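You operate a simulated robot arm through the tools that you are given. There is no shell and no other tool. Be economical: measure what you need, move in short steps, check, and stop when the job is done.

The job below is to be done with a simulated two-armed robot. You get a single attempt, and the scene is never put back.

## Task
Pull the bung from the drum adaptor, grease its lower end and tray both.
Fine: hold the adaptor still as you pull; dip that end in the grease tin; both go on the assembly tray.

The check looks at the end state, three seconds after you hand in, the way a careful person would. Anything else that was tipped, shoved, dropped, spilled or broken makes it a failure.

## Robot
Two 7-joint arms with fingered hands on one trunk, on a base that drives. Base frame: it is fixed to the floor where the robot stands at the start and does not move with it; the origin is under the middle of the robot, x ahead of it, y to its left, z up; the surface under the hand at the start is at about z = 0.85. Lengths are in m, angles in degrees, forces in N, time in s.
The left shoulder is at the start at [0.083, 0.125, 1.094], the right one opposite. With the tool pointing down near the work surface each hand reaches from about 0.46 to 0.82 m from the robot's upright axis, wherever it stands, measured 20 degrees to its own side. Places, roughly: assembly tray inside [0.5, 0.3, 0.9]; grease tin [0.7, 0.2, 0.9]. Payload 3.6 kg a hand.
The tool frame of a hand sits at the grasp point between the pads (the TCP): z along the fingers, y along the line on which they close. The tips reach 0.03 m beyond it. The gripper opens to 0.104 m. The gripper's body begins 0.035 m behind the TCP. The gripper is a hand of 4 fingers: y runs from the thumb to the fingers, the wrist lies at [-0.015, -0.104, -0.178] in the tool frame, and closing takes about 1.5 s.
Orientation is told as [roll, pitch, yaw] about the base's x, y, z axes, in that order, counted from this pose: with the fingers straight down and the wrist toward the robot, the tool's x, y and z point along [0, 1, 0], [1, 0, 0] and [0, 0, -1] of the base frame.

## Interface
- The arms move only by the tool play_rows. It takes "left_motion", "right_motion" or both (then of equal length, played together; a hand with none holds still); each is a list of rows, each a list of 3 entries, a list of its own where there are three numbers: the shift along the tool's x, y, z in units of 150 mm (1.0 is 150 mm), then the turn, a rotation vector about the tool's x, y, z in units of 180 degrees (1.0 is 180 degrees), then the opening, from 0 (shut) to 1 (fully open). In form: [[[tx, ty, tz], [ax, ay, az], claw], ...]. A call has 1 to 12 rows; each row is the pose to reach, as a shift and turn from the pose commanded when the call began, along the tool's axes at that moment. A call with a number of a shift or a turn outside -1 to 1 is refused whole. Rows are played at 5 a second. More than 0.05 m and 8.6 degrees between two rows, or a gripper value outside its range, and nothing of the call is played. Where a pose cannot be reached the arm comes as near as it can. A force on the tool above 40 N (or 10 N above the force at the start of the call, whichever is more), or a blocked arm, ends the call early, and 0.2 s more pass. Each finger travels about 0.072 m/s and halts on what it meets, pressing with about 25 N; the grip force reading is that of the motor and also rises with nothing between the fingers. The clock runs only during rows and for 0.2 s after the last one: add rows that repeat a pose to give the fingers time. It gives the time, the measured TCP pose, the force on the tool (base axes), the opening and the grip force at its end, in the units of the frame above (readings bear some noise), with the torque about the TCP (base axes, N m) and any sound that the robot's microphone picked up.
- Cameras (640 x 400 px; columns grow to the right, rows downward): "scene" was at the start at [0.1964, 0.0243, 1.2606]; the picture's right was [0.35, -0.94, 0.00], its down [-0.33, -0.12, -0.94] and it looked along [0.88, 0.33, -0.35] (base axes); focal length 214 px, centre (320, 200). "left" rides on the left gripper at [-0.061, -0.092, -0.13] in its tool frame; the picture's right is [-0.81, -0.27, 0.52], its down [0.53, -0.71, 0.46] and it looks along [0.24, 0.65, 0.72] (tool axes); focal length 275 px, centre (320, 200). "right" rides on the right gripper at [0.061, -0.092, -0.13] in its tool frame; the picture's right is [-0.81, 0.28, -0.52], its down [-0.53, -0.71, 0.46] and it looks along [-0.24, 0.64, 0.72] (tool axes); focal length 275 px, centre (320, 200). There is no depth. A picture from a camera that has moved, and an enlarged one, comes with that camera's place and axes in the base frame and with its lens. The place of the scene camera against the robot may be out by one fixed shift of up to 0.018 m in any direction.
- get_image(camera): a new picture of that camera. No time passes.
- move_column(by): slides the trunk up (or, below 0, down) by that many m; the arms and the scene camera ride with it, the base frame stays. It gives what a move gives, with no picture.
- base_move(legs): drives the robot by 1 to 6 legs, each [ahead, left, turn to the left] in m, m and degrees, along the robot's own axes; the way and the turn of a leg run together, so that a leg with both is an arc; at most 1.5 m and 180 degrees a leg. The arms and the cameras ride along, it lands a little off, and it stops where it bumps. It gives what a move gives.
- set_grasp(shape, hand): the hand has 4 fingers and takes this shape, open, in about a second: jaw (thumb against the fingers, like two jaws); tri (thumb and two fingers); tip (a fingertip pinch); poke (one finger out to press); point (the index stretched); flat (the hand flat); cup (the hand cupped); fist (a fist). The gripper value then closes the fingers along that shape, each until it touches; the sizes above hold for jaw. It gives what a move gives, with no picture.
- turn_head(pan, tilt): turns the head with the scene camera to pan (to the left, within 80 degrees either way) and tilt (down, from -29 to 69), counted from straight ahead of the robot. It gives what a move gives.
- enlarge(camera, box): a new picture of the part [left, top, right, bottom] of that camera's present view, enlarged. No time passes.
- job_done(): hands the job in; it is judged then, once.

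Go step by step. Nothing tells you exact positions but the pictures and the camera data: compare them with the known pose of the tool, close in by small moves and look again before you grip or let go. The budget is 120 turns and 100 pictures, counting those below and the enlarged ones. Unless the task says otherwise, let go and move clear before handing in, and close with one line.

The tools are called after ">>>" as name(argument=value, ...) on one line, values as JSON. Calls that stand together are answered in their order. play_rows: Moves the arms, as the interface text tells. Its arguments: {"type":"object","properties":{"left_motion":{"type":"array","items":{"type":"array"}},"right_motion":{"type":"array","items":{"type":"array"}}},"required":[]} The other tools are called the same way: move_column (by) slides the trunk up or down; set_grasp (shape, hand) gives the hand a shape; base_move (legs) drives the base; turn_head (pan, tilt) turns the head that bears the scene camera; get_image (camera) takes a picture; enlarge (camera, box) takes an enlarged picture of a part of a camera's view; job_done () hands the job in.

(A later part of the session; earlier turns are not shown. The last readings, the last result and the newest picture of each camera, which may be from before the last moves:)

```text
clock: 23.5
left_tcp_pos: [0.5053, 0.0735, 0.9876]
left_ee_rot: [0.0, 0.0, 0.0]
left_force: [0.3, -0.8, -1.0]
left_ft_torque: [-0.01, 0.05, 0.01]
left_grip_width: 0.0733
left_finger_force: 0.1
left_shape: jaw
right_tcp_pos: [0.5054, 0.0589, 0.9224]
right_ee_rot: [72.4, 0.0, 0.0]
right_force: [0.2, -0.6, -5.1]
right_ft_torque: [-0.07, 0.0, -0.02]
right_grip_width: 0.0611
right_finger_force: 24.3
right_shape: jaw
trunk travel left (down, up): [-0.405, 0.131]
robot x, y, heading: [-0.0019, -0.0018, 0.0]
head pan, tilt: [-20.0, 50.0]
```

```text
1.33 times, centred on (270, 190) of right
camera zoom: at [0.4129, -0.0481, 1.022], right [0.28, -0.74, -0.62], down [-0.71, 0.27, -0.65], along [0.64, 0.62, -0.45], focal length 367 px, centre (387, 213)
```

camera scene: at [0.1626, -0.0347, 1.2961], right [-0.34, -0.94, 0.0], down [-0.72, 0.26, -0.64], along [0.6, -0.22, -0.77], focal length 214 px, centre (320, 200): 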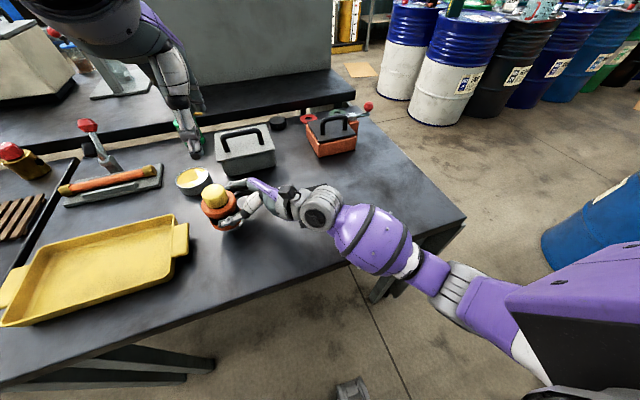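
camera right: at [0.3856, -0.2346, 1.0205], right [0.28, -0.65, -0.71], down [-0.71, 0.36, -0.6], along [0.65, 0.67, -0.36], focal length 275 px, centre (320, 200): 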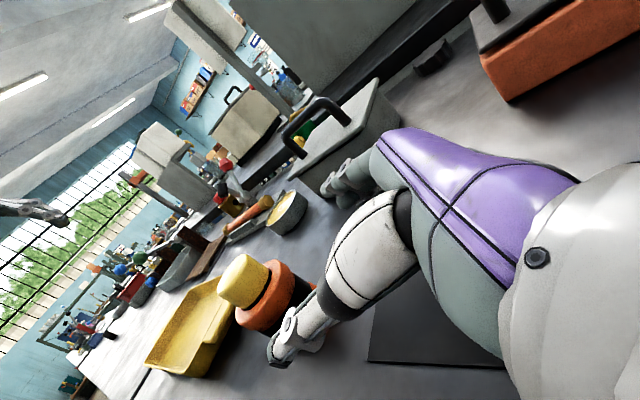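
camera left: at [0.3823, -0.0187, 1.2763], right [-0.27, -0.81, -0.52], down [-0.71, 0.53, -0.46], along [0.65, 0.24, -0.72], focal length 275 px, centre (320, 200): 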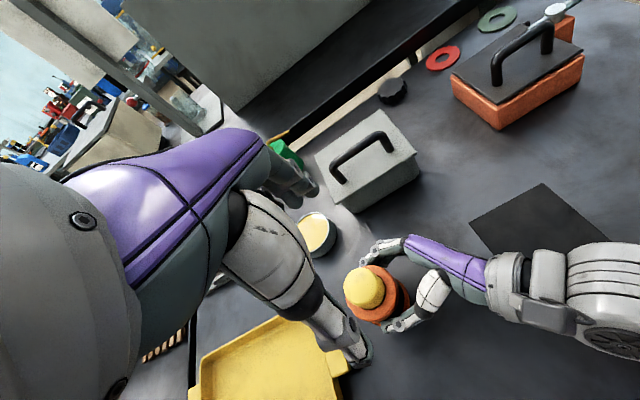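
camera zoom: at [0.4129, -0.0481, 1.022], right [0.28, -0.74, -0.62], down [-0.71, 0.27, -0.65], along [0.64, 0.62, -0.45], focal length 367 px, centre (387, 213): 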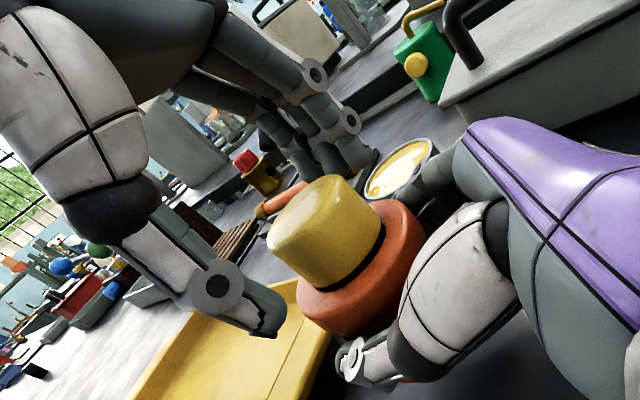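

Everything is centred. I'll close the left hand on the bung.

>>> play_rows(left_motion=[[[0, 0, 0], [0, 0, 0], 0.6], [[0, 0, 0], [0, 0, 0], 0.5], [[0, 0, 0], [0, 0, 0], 0.4], [[0, 0, 0], [0, 0, 0], 0.25], [[0, 0, 0], [0, 0, 0], 0.25], [[0, 0, 0], [0, 0, 0], 0.25]])

>>> enlarge(camera="left", box=[220, 150, 480, 350])

>>> enlarge(camera="right", box=[140, 40, 400, 340])

```text
clock: 24.9
left_tcp_pos: [0.5056, 0.0734, 0.9879]
left_ee_rot: [0.0, 0.0, 0.0]
left_force: [-1.4, 0.0, -0.2]
left_ft_torque: [-0.01, 0.07, 0.04]
left_grip_width: 0.0365
left_finger_force: 24.7
left_shape: jaw
right_tcp_pos: [0.5056, 0.0571, 0.9223]
right_ee_rot: [72.4, 0.0, 0.0]
right_force: [1.2, 0.4, -4.3]
right_ft_torque: [-0.06, 0.07, -0.03]
right_grip_width: 0.0609
right_finger_force: 24.7
right_shape: jaw
trunk travel left (down, up): [-0.405, 0.131]
robot x, y, heading: [-0.0026, 0.002, 0.1]
head pan, tilt: [-20.0, 50.0]
```

```text
2.00 times, centred on (350, 250) of left
camera zoom: at [0.4134, 0.0134, 1.1187], right [-0.27, -0.81, -0.52], down [-0.71, 0.53, -0.46], along [0.64, 0.24, -0.72], focal length 551 px, centre (260, 100)
```

zoom: 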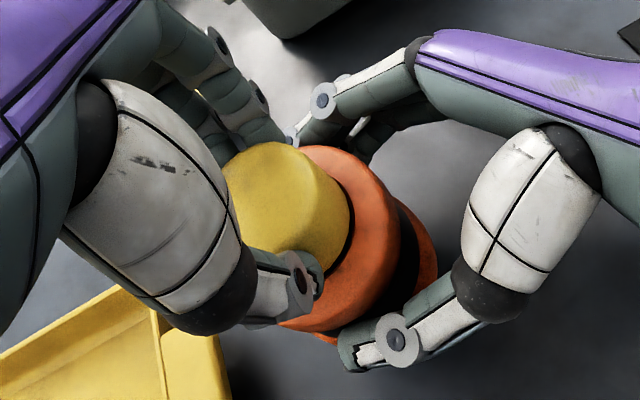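

```text
1.33 times, centred on (270, 190) of right
camera zoom: at [0.413, -0.0481, 1.022], right [0.27, -0.74, -0.62], down [-0.71, 0.27, -0.65], along [0.64, 0.62, -0.45], focal length 367 px, centre (387, 213)
```

zoom: 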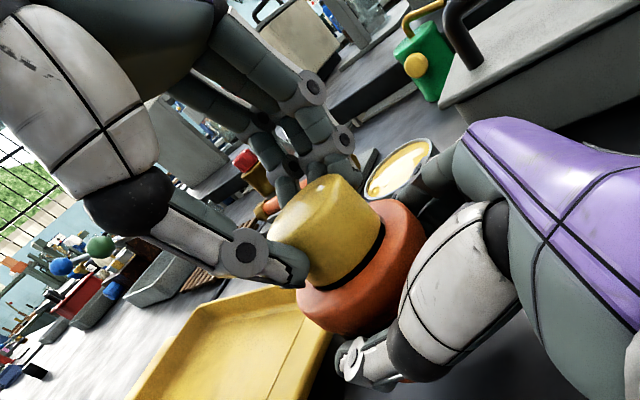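

Both grips are solid. I'll pull the bung straight up while the right hand holds.

>>> play_rows(left_motion=[[[0, 0, -0.04], [0, 0, 0], 0.2], [[0, 0, -0.1], [0, 0, 0], 0.2], [[0, 0, -0.16], [0, 0, 0], 0.2], [[0, 0, -0.22], [0, 0, 0], 0.2], [[0, 0, -0.3], [0, 0, 0], 0.2], [[0, 0, -0.4], [0, 0, 0], 0.2], [[0, 0, -0.5], [0, 0, 0], 0.2]])

>>> enlarge(camera="right", box=[140, 40, 400, 340])

```text
clock: 26.5
left_tcp_pos: [0.5047, 0.0744, 1.0631]
left_ee_rot: [0.0, -0.1, 0.0]
left_force: [0.3, 0.0, -0.5]
left_ft_torque: [0.0, 0.02, 0.0]
left_grip_width: 0.0363
left_finger_force: 24.9
left_shape: jaw
right_tcp_pos: [0.5053, 0.0584, 0.9218]
right_ee_rot: [72.3, 0.1, 0.1]
right_force: [0.5, 0.4, -3.9]
right_ft_torque: [-0.07, -0.01, 0.03]
right_grip_width: 0.0607
right_finger_force: 24.9
right_shape: jaw
trunk travel left (down, up): [-0.405, 0.131]
robot x, y, heading: [-0.0013, 0.0007, -0.1]
head pan, tilt: [-20.0, 50.0]
heard: snap
```

```text
1.33 times, centred on (270, 190) of right
camera zoom: at [0.4129, -0.0481, 1.0221], right [0.28, -0.74, -0.62], down [-0.71, 0.27, -0.65], along [0.64, 0.62, -0.45], focal length 367 px, centre (387, 213)
```

zoom: 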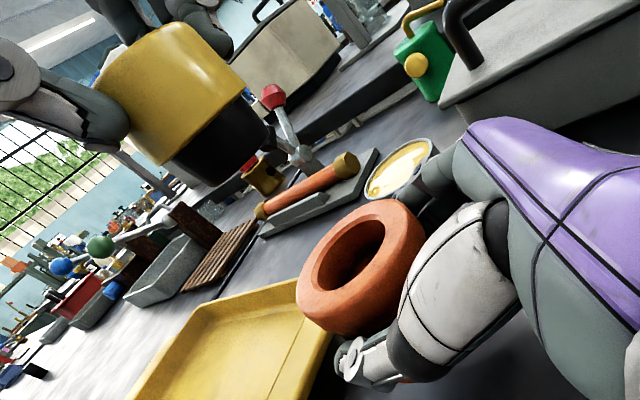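

The bung is out cleanly and its black lower plug is visible. I'll set the adaptor back down on the table while the left hand lifts the bung clear.

>>> play_rows(left_motion=[[[0, 0, -0.1], [0, 0, 0], 0.2], [[0, 0, -0.2], [0, 0, 0], 0.2], [[0, 0, -0.2], [0, 0, 0], 0.2], [[0, 0, -0.2], [0, 0, 0], 0.2], [[0, 0, -0.2], [0, 0, 0], 0.2]], right_motion=[[[-0.06, 0, 0.02], [0, 0, 0], 0.4], [[-0.12, 0, 0.038], [0, 0, 0], 0.4], [[-0.16, 0, 0.05], [0, 0, 0], 0.4], [[-0.184, 0, 0.058], [0, 0, 0], 0.4], [[-0.184, 0, 0.058], [0, 0, 0], 0.4]])

>>> enlarge(camera="scene", box=[140, 100, 300, 250])

```text
clock: 27.7
left_tcp_pos: [0.5035, 0.0744, 1.0932]
left_ee_rot: [-0.1, 0.1, 0.0]
left_force: [-0.2, -0.3, -1.6]
left_ft_torque: [0.0, 0.02, -0.01]
left_grip_width: 0.0363
left_finger_force: 24.9
left_shape: jaw
right_tcp_pos: [0.506, 0.058, 0.8926]
right_ee_rot: [72.4, 0.0, 0.0]
right_force: [-0.4, 0.1, -2.8]
right_ft_torque: [-0.07, 0.0, 0.0]
right_grip_width: 0.0608
right_finger_force: 25.0
right_shape: jaw
trunk travel left (down, up): [-0.405, 0.131]
robot x, y, heading: [0.0012, 0.0002, -0.2]
head pan, tilt: [-20.0, 50.0]
```

```text
2.67 times, centred on (220, 175) of scene
camera zoom: at [0.1627, -0.0344, 1.2961], right [-0.34, -0.94, 0.0], down [-0.72, 0.26, -0.64], along [0.6, -0.22, -0.77], focal length 572 px, centre (587, 267)
```

zoom: 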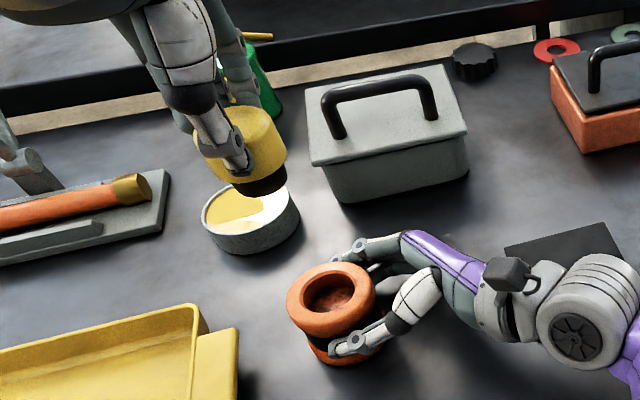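

It's nearly down. I'll lower a couple of millimetres more to seat it before opening.

>>> play_rows(right_motion=[[[-0.013, 0, 0.004], [0, 0, 0], 0.4], [[-0.019, 0, 0.006], [0, 0, 0], 0.4], [[-0.019, 0, 0.006], [0, 0, 0], 0.4]])

```text
clock: 28.5
left_tcp_pos: [0.5032, 0.0747, 1.0932]
left_ee_rot: [0.0, -0.1, 0.0]
left_force: [0.9, 0.0, -1.4]
left_ft_torque: [0.01, 0.0, 0.02]
left_grip_width: 0.0361
left_finger_force: 25.2
left_shape: jaw
right_tcp_pos: [0.5069, 0.057, 0.891]
right_ee_rot: [72.4, -0.1, 0.0]
right_force: [-1.2, 1.5, 3.8]
right_ft_torque: [0.04, -0.15, 0.06]
right_grip_width: 0.0608
right_finger_force: 25.2
right_shape: jaw
trunk travel left (down, up): [-0.405, 0.131]
robot x, y, heading: [-0.0014, -0.0006, -0.1]
head pan, tilt: [-20.0, 50.0]
```

The adaptor is seated. I'll open the right hand and then back off to the right.

>>> play_rows(right_motion=[[[0, 0, 0], [0, 0, 0], 0.6], [[0, 0, 0], [0, 0, 0], 0.8], [[0, 0, 0], [0, 0, 0], 1], [[0, 0, 0], [0, 0, 0], 1], [[-0.045, 0, -0.15], [0, 0, 0], 1], [[-0.1, 0, -0.31], [0, 0, 0], 1], [[-0.15, 0, -0.47], [0, 0, 0], 1], [[-0.2, 0, -0.63], [0, 0, 0], 1], [[-0.25, 0, -0.79], [0, 0, 0], 1], [[-0.25, 0, -0.95], [0, 0, 0], 1]])

>>> turn_head(pan=10, tilt=45)

>>> get_image(camera="scene")

>>> get_image(camera="left")

```text
clock: 30.7
left_tcp_pos: [0.5037, 0.074, 1.0936]
left_ee_rot: [0.0, 0.0, 0.1]
left_force: [0.9, 0.5, -1.2]
left_ft_torque: [-0.01, -0.03, -0.02]
left_grip_width: 0.0362
left_finger_force: 24.8
left_shape: jaw
right_tcp_pos: [0.5059, -0.0903, 0.8974]
right_ee_rot: [72.3, 0.0, 0.0]
right_force: [0.6, 0.2, 0.0]
right_ft_torque: [0.0, 0.02, 0.04]
right_grip_width: 0.1035
right_finger_force: 0.1
right_shape: jaw
trunk travel left (down, up): [-0.405, 0.131]
robot x, y, heading: [0.0051, -0.0021, 0.3]
head pan, tilt: [-20.0, 50.0]
```

```text
clock: 31.6
left_tcp_pos: [0.5036, 0.0747, 1.0935]
left_ee_rot: [0.0, 0.0, 0.0]
left_force: [-0.2, 0.3, -0.5]
left_ft_torque: [0.0, -0.03, 0.03]
left_grip_width: 0.0364
left_finger_force: 25.0
left_shape: jaw
right_tcp_pos: [0.5061, -0.0892, 0.8973]
right_ee_rot: [72.4, 0.1, 0.0]
right_force: [0.5, 0.8, -0.3]
right_ft_torque: [-0.02, -0.01, 0.03]
right_grip_width: 0.1037
right_finger_force: 0.0
right_shape: jaw
trunk travel left (down, up): [-0.405, 0.131]
robot x, y, heading: [-0.0038, 0.0037, -0.2]
head pan, tilt: [10.0, 45.0]
```

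```text
58 pictures are left
camera scene: at [0.1702, 0.0059, 1.3031], right [0.17, -0.98, 0.0], down [-0.7, -0.12, -0.71], along [0.7, 0.12, -0.71], focal length 214 px, centre (320, 200)
```

scene: 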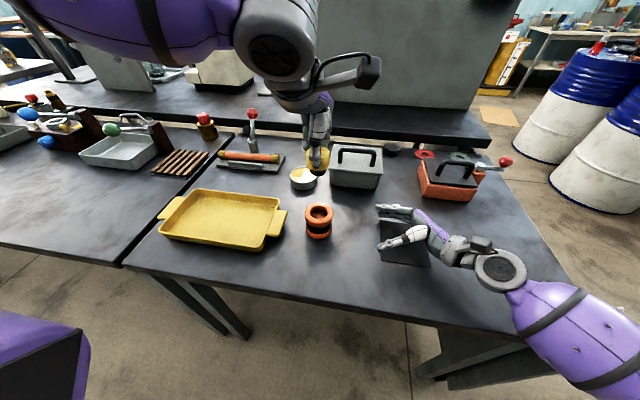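

```text
57 pictures are left
camera left: at [0.4122, 0.0141, 1.2239], right [-0.27, -0.81, -0.52], down [-0.71, 0.53, -0.46], along [0.65, 0.24, -0.72], focal length 275 px, centre (320, 200)
```

left: 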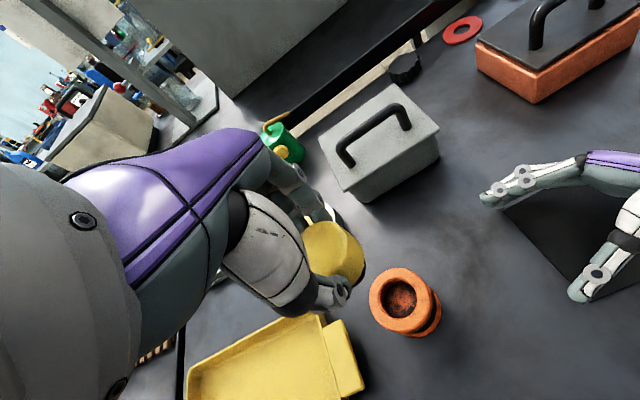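

The adaptor stands free at about [0.505, 0.073]. The tin top is near [0.667, 0.157, 0.893], so I'll carry the bung toward it, staying high.

>>> play_rows(left_motion=[[[0.1, 0.2, 0], [0, 0, 0], 0.2], [[0.2, 0.4, 0], [0, 0, 0], 0.2], [[0.35, 0.6, 0], [0, 0, 0], 0.2], [[0.45, 0.8, 0], [0, 0, 0], 0.2], [[0.55, 0.95, 0], [0, 0, 0], 0.2], [[0.55, 0.95, 0], [0, 0, 0], 0.2]])

>>> enlarge(camera="scene", box=[230, 100, 390, 220])

>>> get_image(camera="left")

>>> get_image(camera="right")

```text
clock: 33.0
left_tcp_pos: [0.649, 0.1583, 1.092]
left_ee_rot: [0.1, -0.1, -0.1]
left_force: [-0.4, 0.0, -0.1]
left_ft_torque: [0.0, 0.03, 0.02]
left_grip_width: 0.0365
left_finger_force: 24.9
left_shape: jaw
right_tcp_pos: [0.5066, -0.0891, 0.8976]
right_ee_rot: [72.4, 0.0, 0.0]
right_force: [-0.2, 0.3, -0.7]
right_ft_torque: [0.0, 0.03, -0.01]
right_grip_width: 0.1037
right_finger_force: 0.0
right_shape: jaw
trunk travel left (down, up): [-0.405, 0.131]
robot x, y, heading: [-0.0001, -0.0028, 0.2]
head pan, tilt: [10.0, 45.0]
```

```text
3.33 times, centred on (310, 160) of scene
camera zoom: at [0.17, 0.0058, 1.3031], right [0.17, -0.98, 0.0], down [-0.7, -0.12, -0.71], along [0.7, 0.12, -0.71], focal length 715 px, centre (353, 333)
```

zoom: 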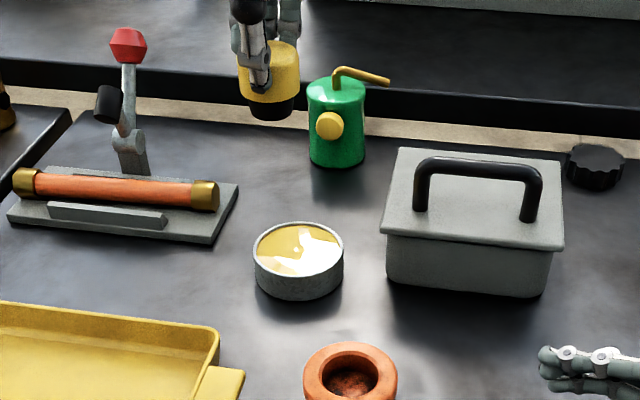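

```text
55 pictures are left
camera left: at [0.5565, 0.0975, 1.2228], right [-0.27, -0.81, -0.52], down [-0.71, 0.53, -0.46], along [0.65, 0.24, -0.72], focal length 275 px, centre (320, 200)
```

left: 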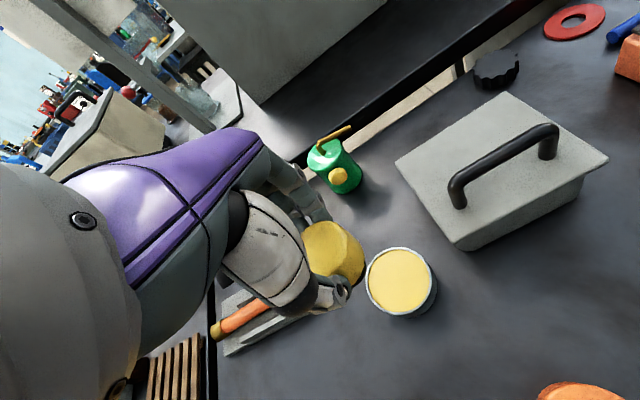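

```text
54 pictures are left
camera right: at [0.4137, -0.1955, 0.9973], right [0.28, -0.74, -0.62], down [-0.71, 0.27, -0.65], along [0.64, 0.62, -0.45], focal length 275 px, centre (320, 200)
```

right: 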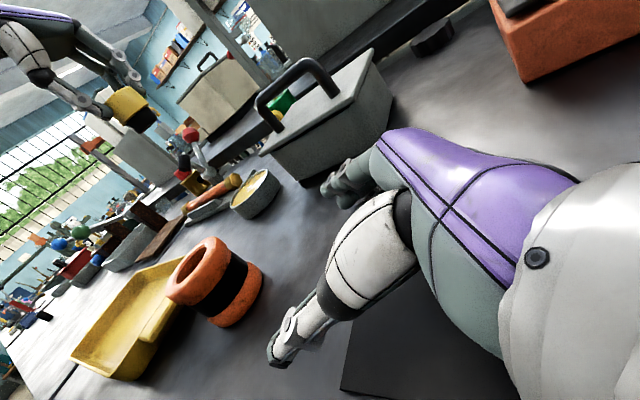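

The tin top centre is at about [0.677, 0.152, 0.884]. Next I'll centre the bung over it, come lower, and measure the plug's lower end.

>>> play_rows(left_motion=[[[-0.02, 0.09, 0.1], [0, 0, 0], 0.2], [[-0.04, 0.18, 0.25], [0, 0, 0], 0.2], [[-0.04, 0.18, 0.4], [0, 0, 0], 0.2], [[-0.04, 0.18, 0.53], [0, 0, 0], 0.2], [[-0.04, 0.18, 0.53], [0, 0, 0], 0.2]])

>>> enlarge(camera="right", box=[120, 60, 340, 260])

>>> enlarge(camera="scene", box=[250, 100, 370, 200])

>>> enlarge(camera="left", box=[260, 180, 480, 340])

```text
clock: 34.2
left_tcp_pos: [0.6739, 0.152, 1.0146]
left_ee_rot: [0.1, 0.0, 0.0]
left_force: [-0.5, -0.4, 0.4]
left_ft_torque: [0.04, -0.01, -0.02]
left_grip_width: 0.0362
left_finger_force: 24.7
left_shape: jaw
right_tcp_pos: [0.5074, -0.0897, 0.8977]
right_ee_rot: [72.5, 0.0, 0.0]
right_force: [-0.4, 0.4, 0.0]
right_ft_torque: [0.01, 0.0, 0.01]
right_grip_width: 0.1034
right_finger_force: 0.0
right_shape: jaw
trunk travel left (down, up): [-0.405, 0.131]
robot x, y, heading: [0.0027, 0.0006, 0.1]
head pan, tilt: [10.0, 45.0]
```

```text
2.00 times, centred on (230, 160) of right
camera zoom: at [0.4137, -0.1954, 0.9974], right [0.28, -0.74, -0.62], down [-0.71, 0.27, -0.65], along [0.64, 0.62, -0.45], focal length 551 px, centre (500, 280)
```

zoom: 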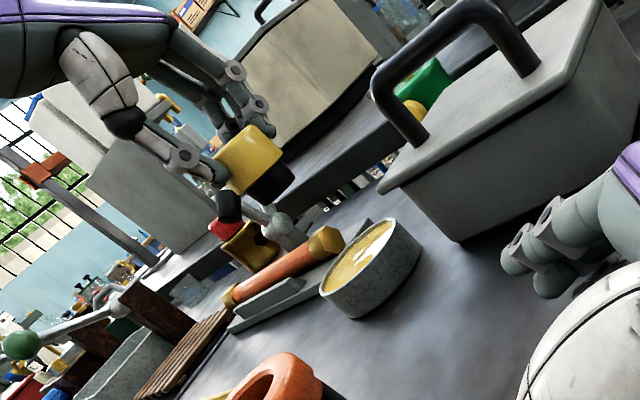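

```text
4.00 times, centred on (310, 150) of scene
camera zoom: at [0.17, 0.006, 1.3031], right [0.17, -0.98, 0.0], down [-0.7, -0.12, -0.71], along [0.7, 0.12, -0.71], focal length 858 px, centre (360, 400)
```

zoom: 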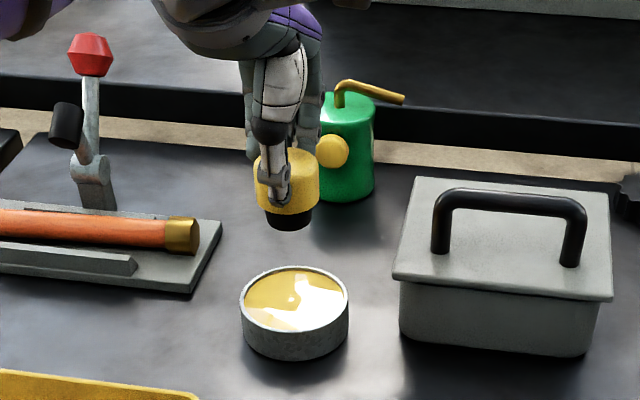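

```text
2.50 times, centred on (370, 260) of left
camera zoom: at [0.582, 0.0913, 1.1446], right [-0.27, -0.81, -0.52], down [-0.71, 0.53, -0.46], along [0.65, 0.24, -0.72], focal length 688 px, centre (195, 50)
```

zoom: 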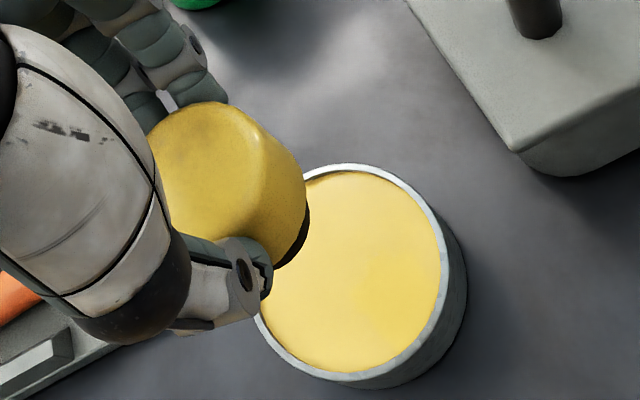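

The bung and tin are aligned to within a few millimetres, and the plug's bottom is about 55 mm below the TCP. I'll lower it slowly into the grease.

>>> play_rows(left_motion=[[[-0.013, 0.02, 0.15], [0, 0, 0], 0.2], [[-0.013, 0.02, 0.3], [0, 0, 0], 0.2], [[-0.013, 0.02, 0.42], [0, 0, 0], 0.2], [[-0.013, 0.02, 0.5], [0, 0, 0], 0.2], [[-0.013, 0.02, 0.55], [0, 0, 0], 0.2], [[-0.013, 0.02, 0.58], [0, 0, 0], 0.2], [[-0.013, 0.02, 0.58], [0, 0, 0], 0.2]])

>>> enlarge(camera="right", box=[170, 110, 310, 230])

>>> enlarge(camera="scene", box=[250, 120, 350, 200])

```text
clock: 35.8
left_tcp_pos: [0.678, 0.1493, 0.9354]
left_ee_rot: [-0.4, -0.9, 0.0]
left_force: [-0.7, 2.4, 34.9]
left_ft_torque: [0.08, -0.11, 0.03]
left_grip_width: 0.0391
left_finger_force: 24.9
left_shape: jaw
right_tcp_pos: [0.5041, -0.0891, 0.9002]
right_ee_rot: [72.4, -0.1, 0.0]
right_force: [0.3, 1.1, 0.1]
right_ft_torque: [-0.02, 0.0, 0.0]
right_grip_width: 0.1037
right_finger_force: 0.1
right_shape: jaw
trunk travel left (down, up): [-0.405, 0.131]
robot x, y, heading: [0.0034, -0.0021, -0.0]
head pan, tilt: [10.0, 45.0]
```

```text
3.33 times, centred on (240, 170) of right
camera zoom: at [0.4114, -0.1957, 0.9988], right [0.28, -0.74, -0.61], down [-0.71, 0.27, -0.65], along [0.65, 0.62, -0.45], focal length 918 px, centre (587, 300)
```

zoom: 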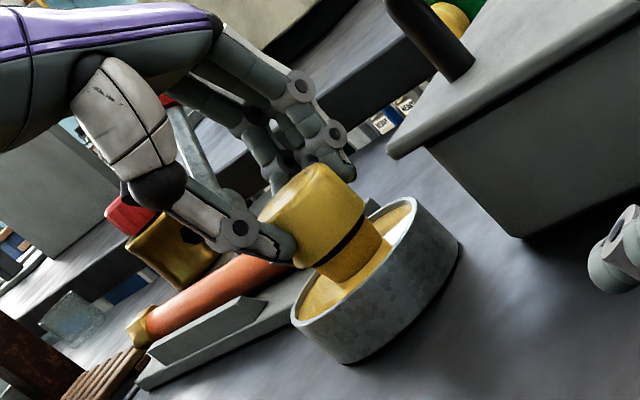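

```text
5.00 times, centred on (300, 160) of scene
camera zoom: at [0.1668, 0.0056, 1.3039], right [0.17, -0.98, 0.0], down [-0.69, -0.12, -0.71], along [0.7, 0.12, -0.71], focal length 1072 px, centre (420, 400)
```

zoom: 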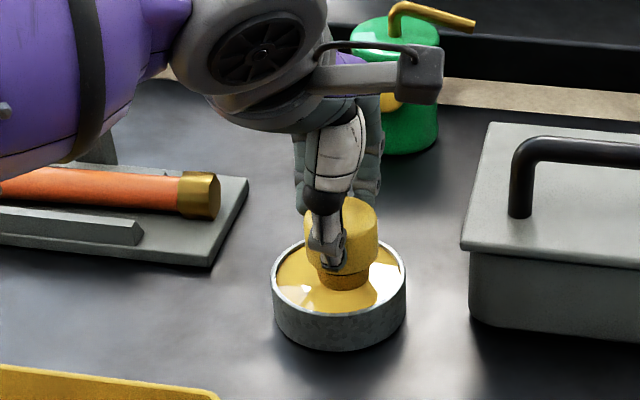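

The plug is now grease-coated, and the force shows it has bottomed. I'll lift straight up and inspect.

>>> play_rows(left_motion=[[[0, 0, -0.05], [0, 0, 0], 0.2], [[0, 0, -0.12], [0, 0, 0], 0.2], [[0, 0, -0.25], [0, 0, 0], 0.2], [[0, 0, -0.4], [0, 0, 0], 0.2], [[0, 0, -0.6], [0, 0, 0], 0.2], [[0, 0, -0.8], [0, 0, 0], 0.2], [[0, 0, -0.8], [0, 0, 0], 0.2]])

>>> enlarge(camera="right", box=[100, 50, 310, 230])

>>> get_image(camera="scene")

```text
clock: 37.4
left_tcp_pos: [0.6783, 0.1498, 1.0471]
left_ee_rot: [0.1, 0.0, 0.1]
left_force: [1.0, 0.3, -0.1]
left_ft_torque: [0.01, 0.01, -0.01]
left_grip_width: 0.0376
left_finger_force: 25.3
left_shape: jaw
right_tcp_pos: [0.5068, -0.0884, 0.8968]
right_ee_rot: [72.4, 0.0, 0.0]
right_force: [-0.1, -0.5, 0.2]
right_ft_torque: [0.0, -0.01, 0.0]
right_grip_width: 0.1037
right_finger_force: 0.0
right_shape: jaw
trunk travel left (down, up): [-0.405, 0.131]
robot x, y, heading: [0.0012, 0.0019, 0.2]
head pan, tilt: [10.0, 45.0]
```

```text
2.22 times, centred on (205, 140) of right
camera zoom: at [0.4139, -0.1954, 0.9972], right [0.28, -0.74, -0.62], down [-0.71, 0.27, -0.65], along [0.64, 0.62, -0.45], focal length 612 px, centre (576, 333)
```

zoom: 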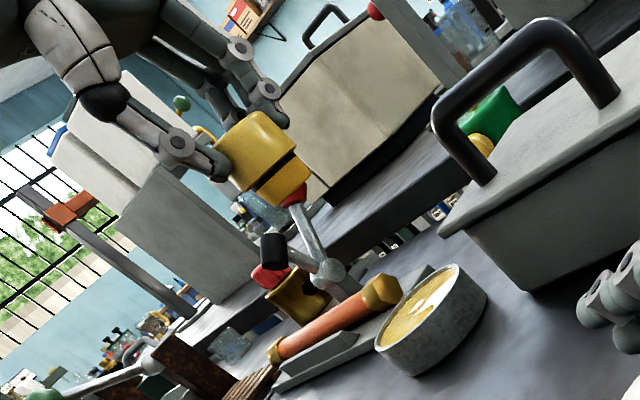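

```text
47 pictures are left
camera scene: at [0.1703, 0.006, 1.303], right [0.17, -0.98, 0.0], down [-0.7, -0.12, -0.71], along [0.7, 0.12, -0.71], focal length 214 px, centre (320, 200)
```

scene: 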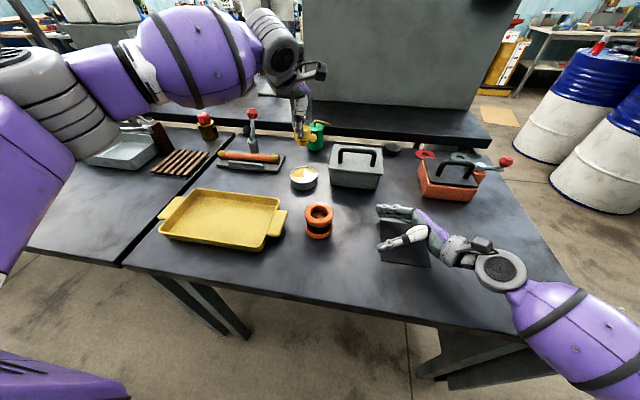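

The plug is fully coated. The tray interior spans roughly x 0.42–0.55, y 0.20–0.44, and I'll carry the bung to [0.487, 0.37], moving back first to stay clear of the lever clamp.

>>> play_rows(left_motion=[[[0.0, -0.2, 0], [0, 0, 0], 0.2], [[0.0, -0.4, 0], [0, 0, 0], 0.2], [[0.1, -0.6, 0], [0, 0, 0], 0.2], [[0.2, -0.8, 0], [0, 0, 0], 0.2], [[0.33, -0.96, 0], [0, 0, 0], 0.2], [[0.5, -1.0, 0], [0, 0, 0], 0.2], [[0.75, -1.0, 0], [0, 0, 0], 0.2], [[0.95, -1.0, 0], [0, 0, 0], 0.2], [[0.95, -1.0, 0], [0, 0, 0], 0.2]])

>>> turn_head(pan=35, tilt=48)

>>> play_rows(left_motion=[[[0.2, -0.15, 0.1], [0, 0, 0], 0.2], [[0.4, -0.27, 0.25], [0, 0, 0], 0.2], [[0.51, -0.27, 0.4], [0, 0, 0], 0.2], [[0.51, -0.27, 0.4], [0, 0, 0], 0.2]])

>>> get_image(camera="scene")

>>> get_image(camera="left")

```text
clock: 39.4
left_tcp_pos: [0.5287, 0.2906, 1.047]
left_ee_rot: [0.0, -0.1, 0.0]
left_force: [0.2, -0.2, -0.7]
left_ft_torque: [0.02, 0.03, -0.01]
left_grip_width: 0.0374
left_finger_force: 25.1
left_shape: jaw
right_tcp_pos: [0.507, -0.0888, 0.8978]
right_ee_rot: [72.4, 0.0, 0.0]
right_force: [0.2, -0.3, 0.8]
right_ft_torque: [0.02, 0.0, 0.01]
right_grip_width: 0.1038
right_finger_force: 0.2
right_shape: jaw
trunk travel left (down, up): [-0.405, 0.131]
robot x, y, heading: [0.0007, -0.0005, 0.2]
head pan, tilt: [10.0, 45.0]
```

```text
clock: 40.3
left_tcp_pos: [0.5279, 0.2904, 1.0478]
left_ee_rot: [0.0, 0.0, 0.0]
left_force: [0.0, -0.1, -0.7]
left_ft_torque: [0.02, 0.01, 0.01]
left_grip_width: 0.0376
left_finger_force: 25.7
left_shape: jaw
right_tcp_pos: [0.5061, -0.0897, 0.8989]
right_ee_rot: [72.5, 0.0, 0.0]
right_force: [-0.2, 0.9, -0.1]
right_ft_torque: [-0.01, 0.02, 0.0]
right_grip_width: 0.1036
right_finger_force: 0.0
right_shape: jaw
trunk travel left (down, up): [-0.405, 0.131]
robot x, y, heading: [-0.0015, -0.003, 0.2]
head pan, tilt: [35.0, 48.0]
```

```text
clock: 41.3
left_tcp_pos: [0.489, 0.3669, 0.9863]
left_ee_rot: [0.0, -0.1, 0.0]
left_force: [0.1, -0.6, -0.7]
left_ft_torque: [0.0, 0.0, 0.0]
left_grip_width: 0.0374
left_finger_force: 25.2
left_shape: jaw
right_tcp_pos: [0.5062, -0.089, 0.8985]
right_ee_rot: [72.3, -0.1, 0.0]
right_force: [1.1, -0.3, -0.3]
right_ft_torque: [0.0, 0.02, 0.0]
right_grip_width: 0.1034
right_finger_force: 0.1
right_shape: jaw
trunk travel left (down, up): [-0.405, 0.131]
robot x, y, heading: [-0.001, 0.0009, 0.2]
head pan, tilt: [35.0, 48.0]
```

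```text
46 pictures are left
camera scene: at [0.1545, 0.037, 1.2989], right [0.57, -0.82, 0.0], down [-0.61, -0.43, -0.67], along [0.55, 0.38, -0.74], focal length 214 px, centre (320, 200)
```

scene: 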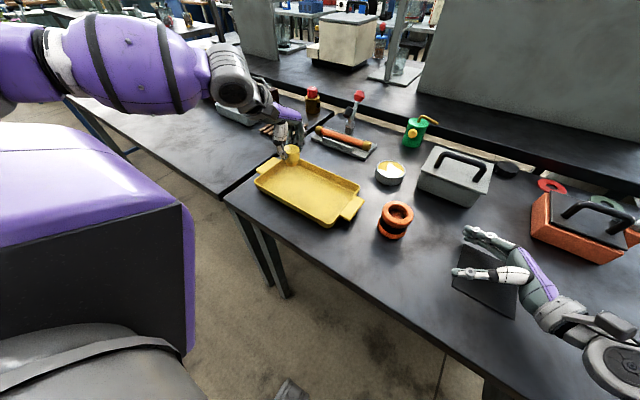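

```text
45 pictures are left
camera left: at [0.3968, 0.3066, 1.1167], right [-0.27, -0.81, -0.52], down [-0.71, 0.53, -0.46], along [0.65, 0.24, -0.72], focal length 275 px, centre (320, 200)
```

left: 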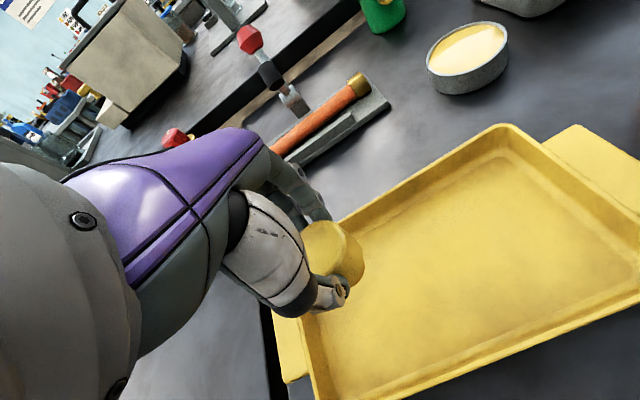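

The bung is over the tray's left half. I'll lower it toward the floor and check.

>>> play_rows(left_motion=[[[-0.08, 0, 0.12], [0, 0, 0], 0.2], [[-0.08, 0, 0.25], [0, 0, 0], 0.2], [[-0.08, 0, 0.36], [0, 0, 0], 0.2], [[-0.08, 0, 0.42], [0, 0, 0], 0.2], [[-0.08, 0, 0.42], [0, 0, 0], 0.2]])

>>> enlarge(camera="scene", box=[240, 110, 380, 230])

>>> get_image(camera="right")

```text
clock: 42.5
left_tcp_pos: [0.489, 0.3545, 0.9233]
left_ee_rot: [0.0, 0.1, 0.0]
left_force: [-1.0, -0.1, -1.6]
left_ft_torque: [0.02, -0.02, -0.01]
left_grip_width: 0.0376
left_finger_force: 25.5
left_shape: jaw
right_tcp_pos: [0.5052, -0.0896, 0.8969]
right_ee_rot: [72.4, -0.1, 0.0]
right_force: [-0.9, 0.0, 0.1]
right_ft_torque: [-0.04, 0.0, -0.01]
right_grip_width: 0.1036
right_finger_force: 0.0
right_shape: jaw
trunk travel left (down, up): [-0.405, 0.131]
robot x, y, heading: [0.0011, -0.0008, 0.2]
head pan, tilt: [35.0, 48.0]
```

```text
3.33 times, centred on (310, 170) of scene
camera zoom: at [0.1547, 0.0371, 1.2989], right [0.57, -0.82, 0.0], down [-0.61, -0.43, -0.67], along [0.55, 0.38, -0.74], focal length 715 px, centre (353, 300)
```

zoom: 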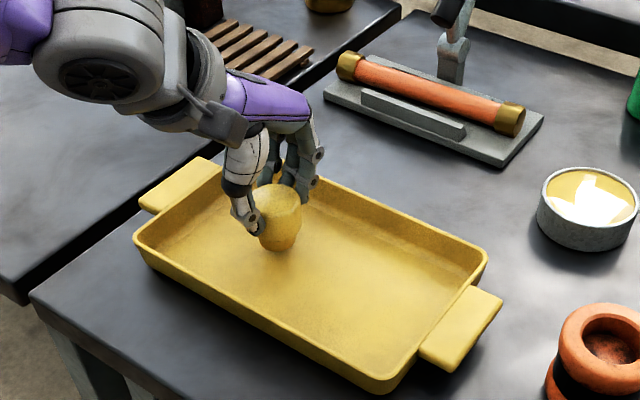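

```text
43 pictures are left
camera right: at [0.4138, -0.1954, 0.9973], right [0.28, -0.74, -0.62], down [-0.71, 0.27, -0.65], along [0.64, 0.62, -0.45], focal length 275 px, centre (320, 200)
```

right: 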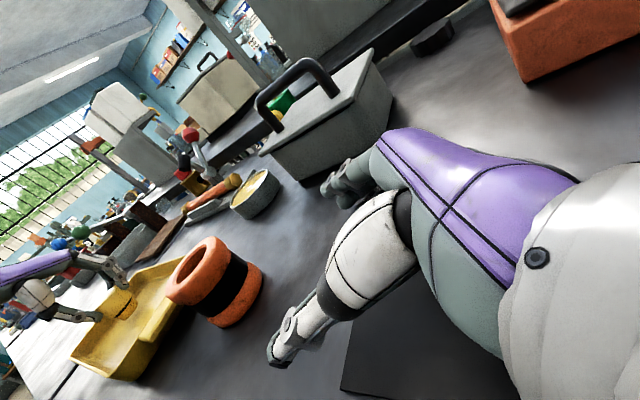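

No contact yet. I'll lower in small steps and watch the force.

>>> play_rows(left_motion=[[[0, 0, 0.03], [0, 0, 0], 0.2], [[0, 0, 0.05], [0, 0, 0], 0.2], [[0, 0, 0.05], [0, 0, 0], 0.2]])

```text
clock: 43.3
left_tcp_pos: [0.4879, 0.3556, 0.916]
left_ee_rot: [0.0, 0.0, 0.0]
left_force: [0.0, -1.1, 0.5]
left_ft_torque: [0.01, 0.03, 0.03]
left_grip_width: 0.0376
left_finger_force: 25.0
left_shape: jaw
right_tcp_pos: [0.5065, -0.0885, 0.8972]
right_ee_rot: [72.4, 0.0, 0.0]
right_force: [0.4, 0.9, -0.3]
right_ft_torque: [0.0, -0.02, -0.01]
right_grip_width: 0.1036
right_finger_force: 0.1
right_shape: jaw
trunk travel left (down, up): [-0.405, 0.131]
robot x, y, heading: [0.0002, 0.0004, -0.2]
head pan, tilt: [35.0, 48.0]
```

>>> play_rows(left_motion=[[[0, 0, 0.02], [0, 0, 0], 0.2], [[0, 0, 0.03], [0, 0, 0], 0.2], [[0, 0, 0.03], [0, 0, 0], 0.2]])

>>> enlarge(camera="scene", box=[270, 130, 330, 180])

```text
clock: 44.1
left_tcp_pos: [0.4873, 0.3548, 0.9134]
left_ee_rot: [0.0, -0.1, 0.0]
left_force: [-0.9, 0.3, 1.8]
left_ft_torque: [0.02, -0.03, 0.02]
left_grip_width: 0.0376
left_finger_force: 24.9
left_shape: jaw
right_tcp_pos: [0.5066, -0.088, 0.897]
right_ee_rot: [72.3, 0.0, 0.0]
right_force: [0.0, -0.2, -0.1]
right_ft_torque: [0.0, -0.01, 0.01]
right_grip_width: 0.1037
right_finger_force: 0.0
right_shape: jaw
trunk travel left (down, up): [-0.405, 0.131]
robot x, y, heading: [-0.0031, -0.0017, -0.2]
head pan, tilt: [35.0, 48.0]
```

```text
8.00 times, centred on (300, 155) of scene
camera zoom: at [0.1545, 0.037, 1.2989], right [0.57, -0.82, 0.0], down [-0.61, -0.43, -0.67], along [0.55, 0.38, -0.74], focal length 1716 px, centre (480, 560)
```

zoom: 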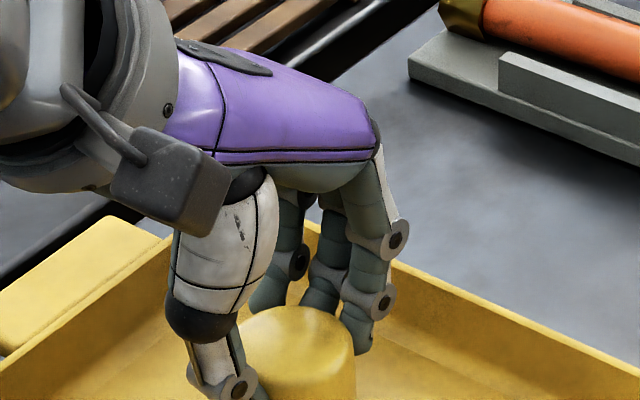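

>>> play_rows(left_motion=[[[0, 0, 0.015], [0, 0, 0], 0.2], [[0, 0, 0.025], [0, 0, 0], 0.2], [[0, 0, 0.025], [0, 0, 0], 0.2]])

```text
clock: 44.9
left_tcp_pos: [0.4876, 0.3548, 0.9119]
left_ee_rot: [-0.1, -0.3, 0.1]
left_force: [-1.8, 1.9, 24.4]
left_ft_torque: [0.1, -0.1, 0.01]
left_grip_width: 0.0379
left_finger_force: 25.0
left_shape: jaw
right_tcp_pos: [0.5055, -0.0889, 0.8986]
right_ee_rot: [72.5, 0.0, -0.1]
right_force: [0.3, 0.0, -0.7]
right_ft_torque: [0.0, -0.03, 0.02]
right_grip_width: 0.1035
right_finger_force: 0.0
right_shape: jaw
trunk travel left (down, up): [-0.405, 0.131]
robot x, y, heading: [0.0002, -0.0007, 0.3]
head pan, tilt: [35.0, 48.0]
```

The bung is down with a firm push. I'll ease up 2 mm, open gently, and rise.

>>> play_rows(left_motion=[[[0, 0, -0.015], [0, 0, 0], 0.25], [[0, 0, -0.015], [0, 0, 0], 0.4], [[0, 0, -0.015], [0, 0, 0], 0.5], [[0, 0, -0.015], [0, 0, 0], 0.62], [[0, 0, -0.015], [0, 0, 0], 0.68], [[0, 0, -0.015], [0, 0, 0], 0.7], [[0, 0, -0.1], [0, 0, 0], 0.7], [[0, 0, -0.25], [0, 0, 0], 0.7], [[0, 0, -0.5], [0, 0, 0], 0.7], [[0, 0, -0.75], [0, 0, 0], 0.7], [[0, 0, -1.0], [0, 0, 0], 0.8]])

>>> enlarge(camera="scene", box=[240, 110, 440, 250])

>>> get_image(camera="left")

```text
clock: 47.3
left_tcp_pos: [0.4859, 0.354, 1.0584]
left_ee_rot: [0.0, 0.0, 0.0]
left_force: [0.6, 0.1, 0.2]
left_ft_torque: [-0.02, -0.01, 0.01]
left_grip_width: 0.0827
left_finger_force: 0.1
left_shape: jaw
right_tcp_pos: [0.5068, -0.0904, 0.8981]
right_ee_rot: [72.5, 0.1, 0.0]
right_force: [0.3, -0.5, -0.2]
right_ft_torque: [-0.03, -0.04, 0.0]
right_grip_width: 0.1036
right_finger_force: 0.0
right_shape: jaw
trunk travel left (down, up): [-0.405, 0.131]
robot x, y, heading: [-0.0013, 0.0007, 0.1]
head pan, tilt: [35.0, 48.0]
```

```text
2.86 times, centred on (340, 180) of scene
camera zoom: at [0.1544, 0.0368, 1.2989], right [0.57, -0.82, 0.0], down [-0.61, -0.43, -0.67], along [0.55, 0.38, -0.74], focal length 613 px, centre (263, 257)
```

zoom: 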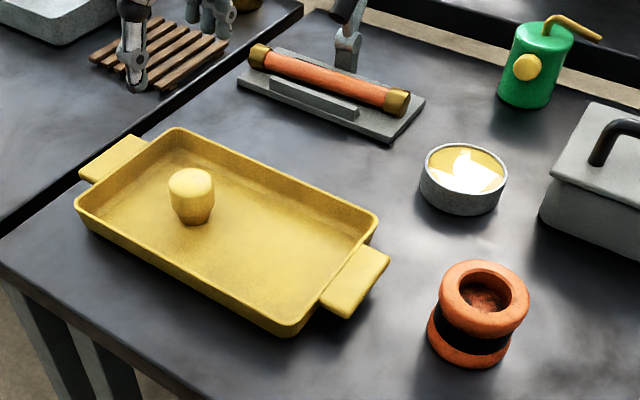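

```text
40 pictures are left
camera left: at [0.3938, 0.2938, 1.1889], right [-0.28, -0.81, -0.52], down [-0.71, 0.53, -0.45], along [0.64, 0.24, -0.73], focal length 275 px, centre (320, 200)
```

left: 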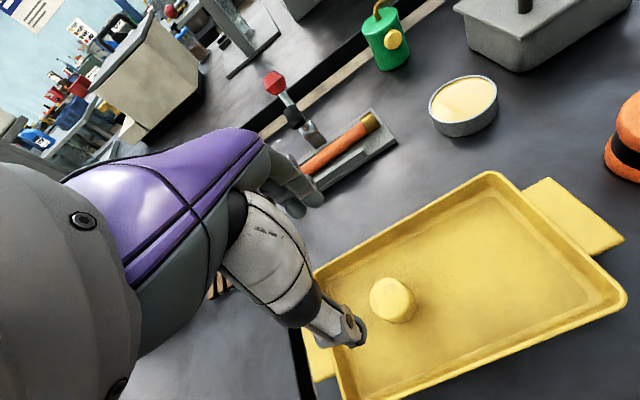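

The bung stands upright in the tray. Next the left hand goes for the adaptor at about [0.505, 0.073].

>>> play_rows(left_motion=[[[-0.25, 0, 0], [0, 0, 0], 1], [[-0.5, 0, 0], [0, 0, 0], 1], [[-0.75, 0.05, 0], [0, 0, 0], 1], [[-0.95, 0.1, 0], [0, 0, 0], 1]])

>>> play_rows(left_motion=[[[-0.25, 0, 0], [0, 0, 0], 1], [[-0.5, 0.02, 0.1], [0, 0, 0], 1], [[-0.75, 0.03, 0.2], [0, 0, 0], 1], [[-0.9, 0.04, 0.25], [0, 0, 0], 1], [[-0.9, 0.04, 0.25], [0, 0, 0], 1]])

>>> enlarge(camera="left", box=[240, 180, 460, 380])

>>> get_image(camera="right")

```text
clock: 48.3
left_tcp_pos: [0.5039, 0.2127, 1.0595]
left_ee_rot: [0.0, 0.0, 0.1]
left_force: [-0.2, -0.3, 0.0]
left_ft_torque: [0.01, 0.0, -0.02]
left_grip_width: 0.1037
left_finger_force: 0.1
left_shape: jaw
right_tcp_pos: [0.5062, -0.0891, 0.8967]
right_ee_rot: [72.4, 0.0, 0.0]
right_force: [-0.2, -0.8, 0.0]
right_ft_torque: [-0.03, 0.0, 0.03]
right_grip_width: 0.1038
right_finger_force: 0.0
right_shape: jaw
trunk travel left (down, up): [-0.405, 0.131]
robot x, y, heading: [0.0039, -0.002, 0.0]
head pan, tilt: [35.0, 48.0]
```

```text
clock: 49.5
left_tcp_pos: [0.5092, 0.078, 1.0213]
left_ee_rot: [0.0, -0.2, 0.1]
left_force: [0.3, 0.1, 0.5]
left_ft_torque: [0.02, -0.01, 0.0]
left_grip_width: 0.1038
left_finger_force: 0.0
left_shape: jaw
right_tcp_pos: [0.5066, -0.089, 0.8979]
right_ee_rot: [72.5, 0.0, 0.0]
right_force: [0.2, -0.2, 0.8]
right_ft_torque: [-0.01, 0.02, 0.01]
right_grip_width: 0.1037
right_finger_force: 0.1
right_shape: jaw
trunk travel left (down, up): [-0.405, 0.131]
robot x, y, heading: [0.0014, -0.0023, 0.1]
head pan, tilt: [35.0, 48.0]
```

```text
2.00 times, centred on (350, 280) of left
camera zoom: at [0.4177, 0.0172, 1.1517], right [-0.27, -0.81, -0.52], down [-0.71, 0.53, -0.46], along [0.65, 0.24, -0.72], focal length 551 px, centre (260, 40)
```

zoom: 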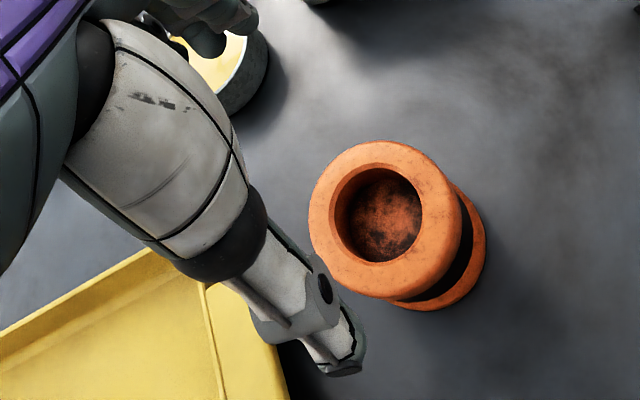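

```text
38 pictures are left
camera right: at [0.4137, -0.1953, 0.9974], right [0.28, -0.74, -0.62], down [-0.71, 0.27, -0.65], along [0.64, 0.62, -0.45], focal length 275 px, centre (320, 200)
```

right: 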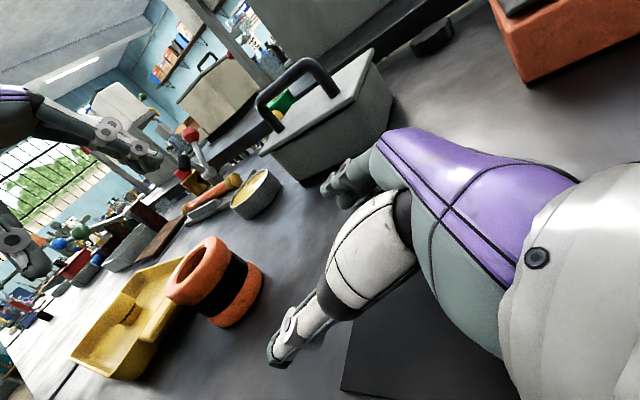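

The adaptor centre is confirmed at [0.507, 0.074]. I'll lower the open left hand over its flange.

>>> play_rows(left_motion=[[[-0.027, -0.013, 0.1], [0, 0, 0], 1], [[-0.027, -0.013, 0.25], [0, 0, 0], 1], [[-0.027, -0.013, 0.4], [0, 0, 0], 1], [[-0.027, -0.013, 0.55], [0, 0, 0], 1], [[-0.027, -0.013, 0.68], [0, 0, 0], 1], [[-0.027, -0.013, 0.73], [0, 0, 0], 1], [[-0.027, -0.013, 0.73], [0, 0, 0], 1]])

>>> enlarge(camera="left", box=[220, 150, 440, 350])

>>> enlarge(camera="right", box=[60, 100, 320, 340])

```text
clock: 51.1
left_tcp_pos: [0.5061, 0.0739, 0.9122]
left_ee_rot: [-0.1, -0.2, 0.1]
left_force: [0.7, 0.1, 0.0]
left_ft_torque: [-0.02, -0.01, 0.01]
left_grip_width: 0.1034
left_finger_force: 0.1
left_shape: jaw
right_tcp_pos: [0.5069, -0.0892, 0.8974]
right_ee_rot: [72.5, 0.0, 0.0]
right_force: [-0.5, 0.8, -0.1]
right_ft_torque: [0.0, -0.02, 0.01]
right_grip_width: 0.1039
right_finger_force: 0.2
right_shape: jaw
trunk travel left (down, up): [-0.405, 0.131]
robot x, y, heading: [0.0024, 0.0005, 0.1]
head pan, tilt: [35.0, 48.0]
```

```text
2.00 times, centred on (330, 250) of left
camera zoom: at [0.4147, 0.0136, 1.0427], right [-0.27, -0.81, -0.52], down [-0.71, 0.53, -0.46], along [0.65, 0.24, -0.72], focal length 551 px, centre (300, 100)
```

zoom: 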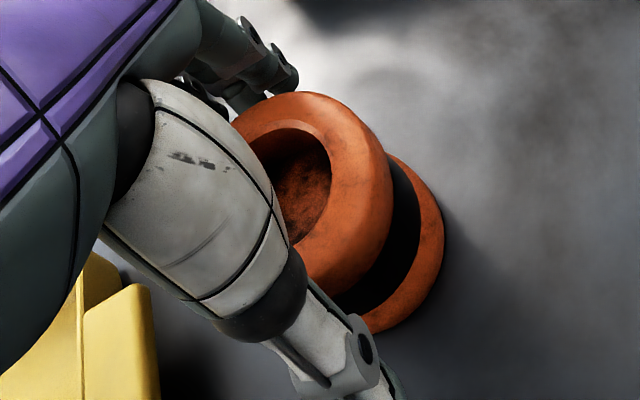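

```text
1.67 times, centred on (190, 220) of right
camera zoom: at [0.4138, -0.1954, 0.9973], right [0.28, -0.74, -0.62], down [-0.71, 0.27, -0.65], along [0.64, 0.62, -0.45], focal length 459 px, centre (537, 167)
```

zoom: 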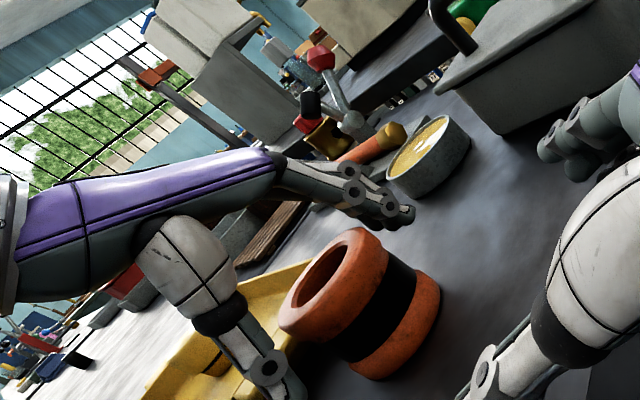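

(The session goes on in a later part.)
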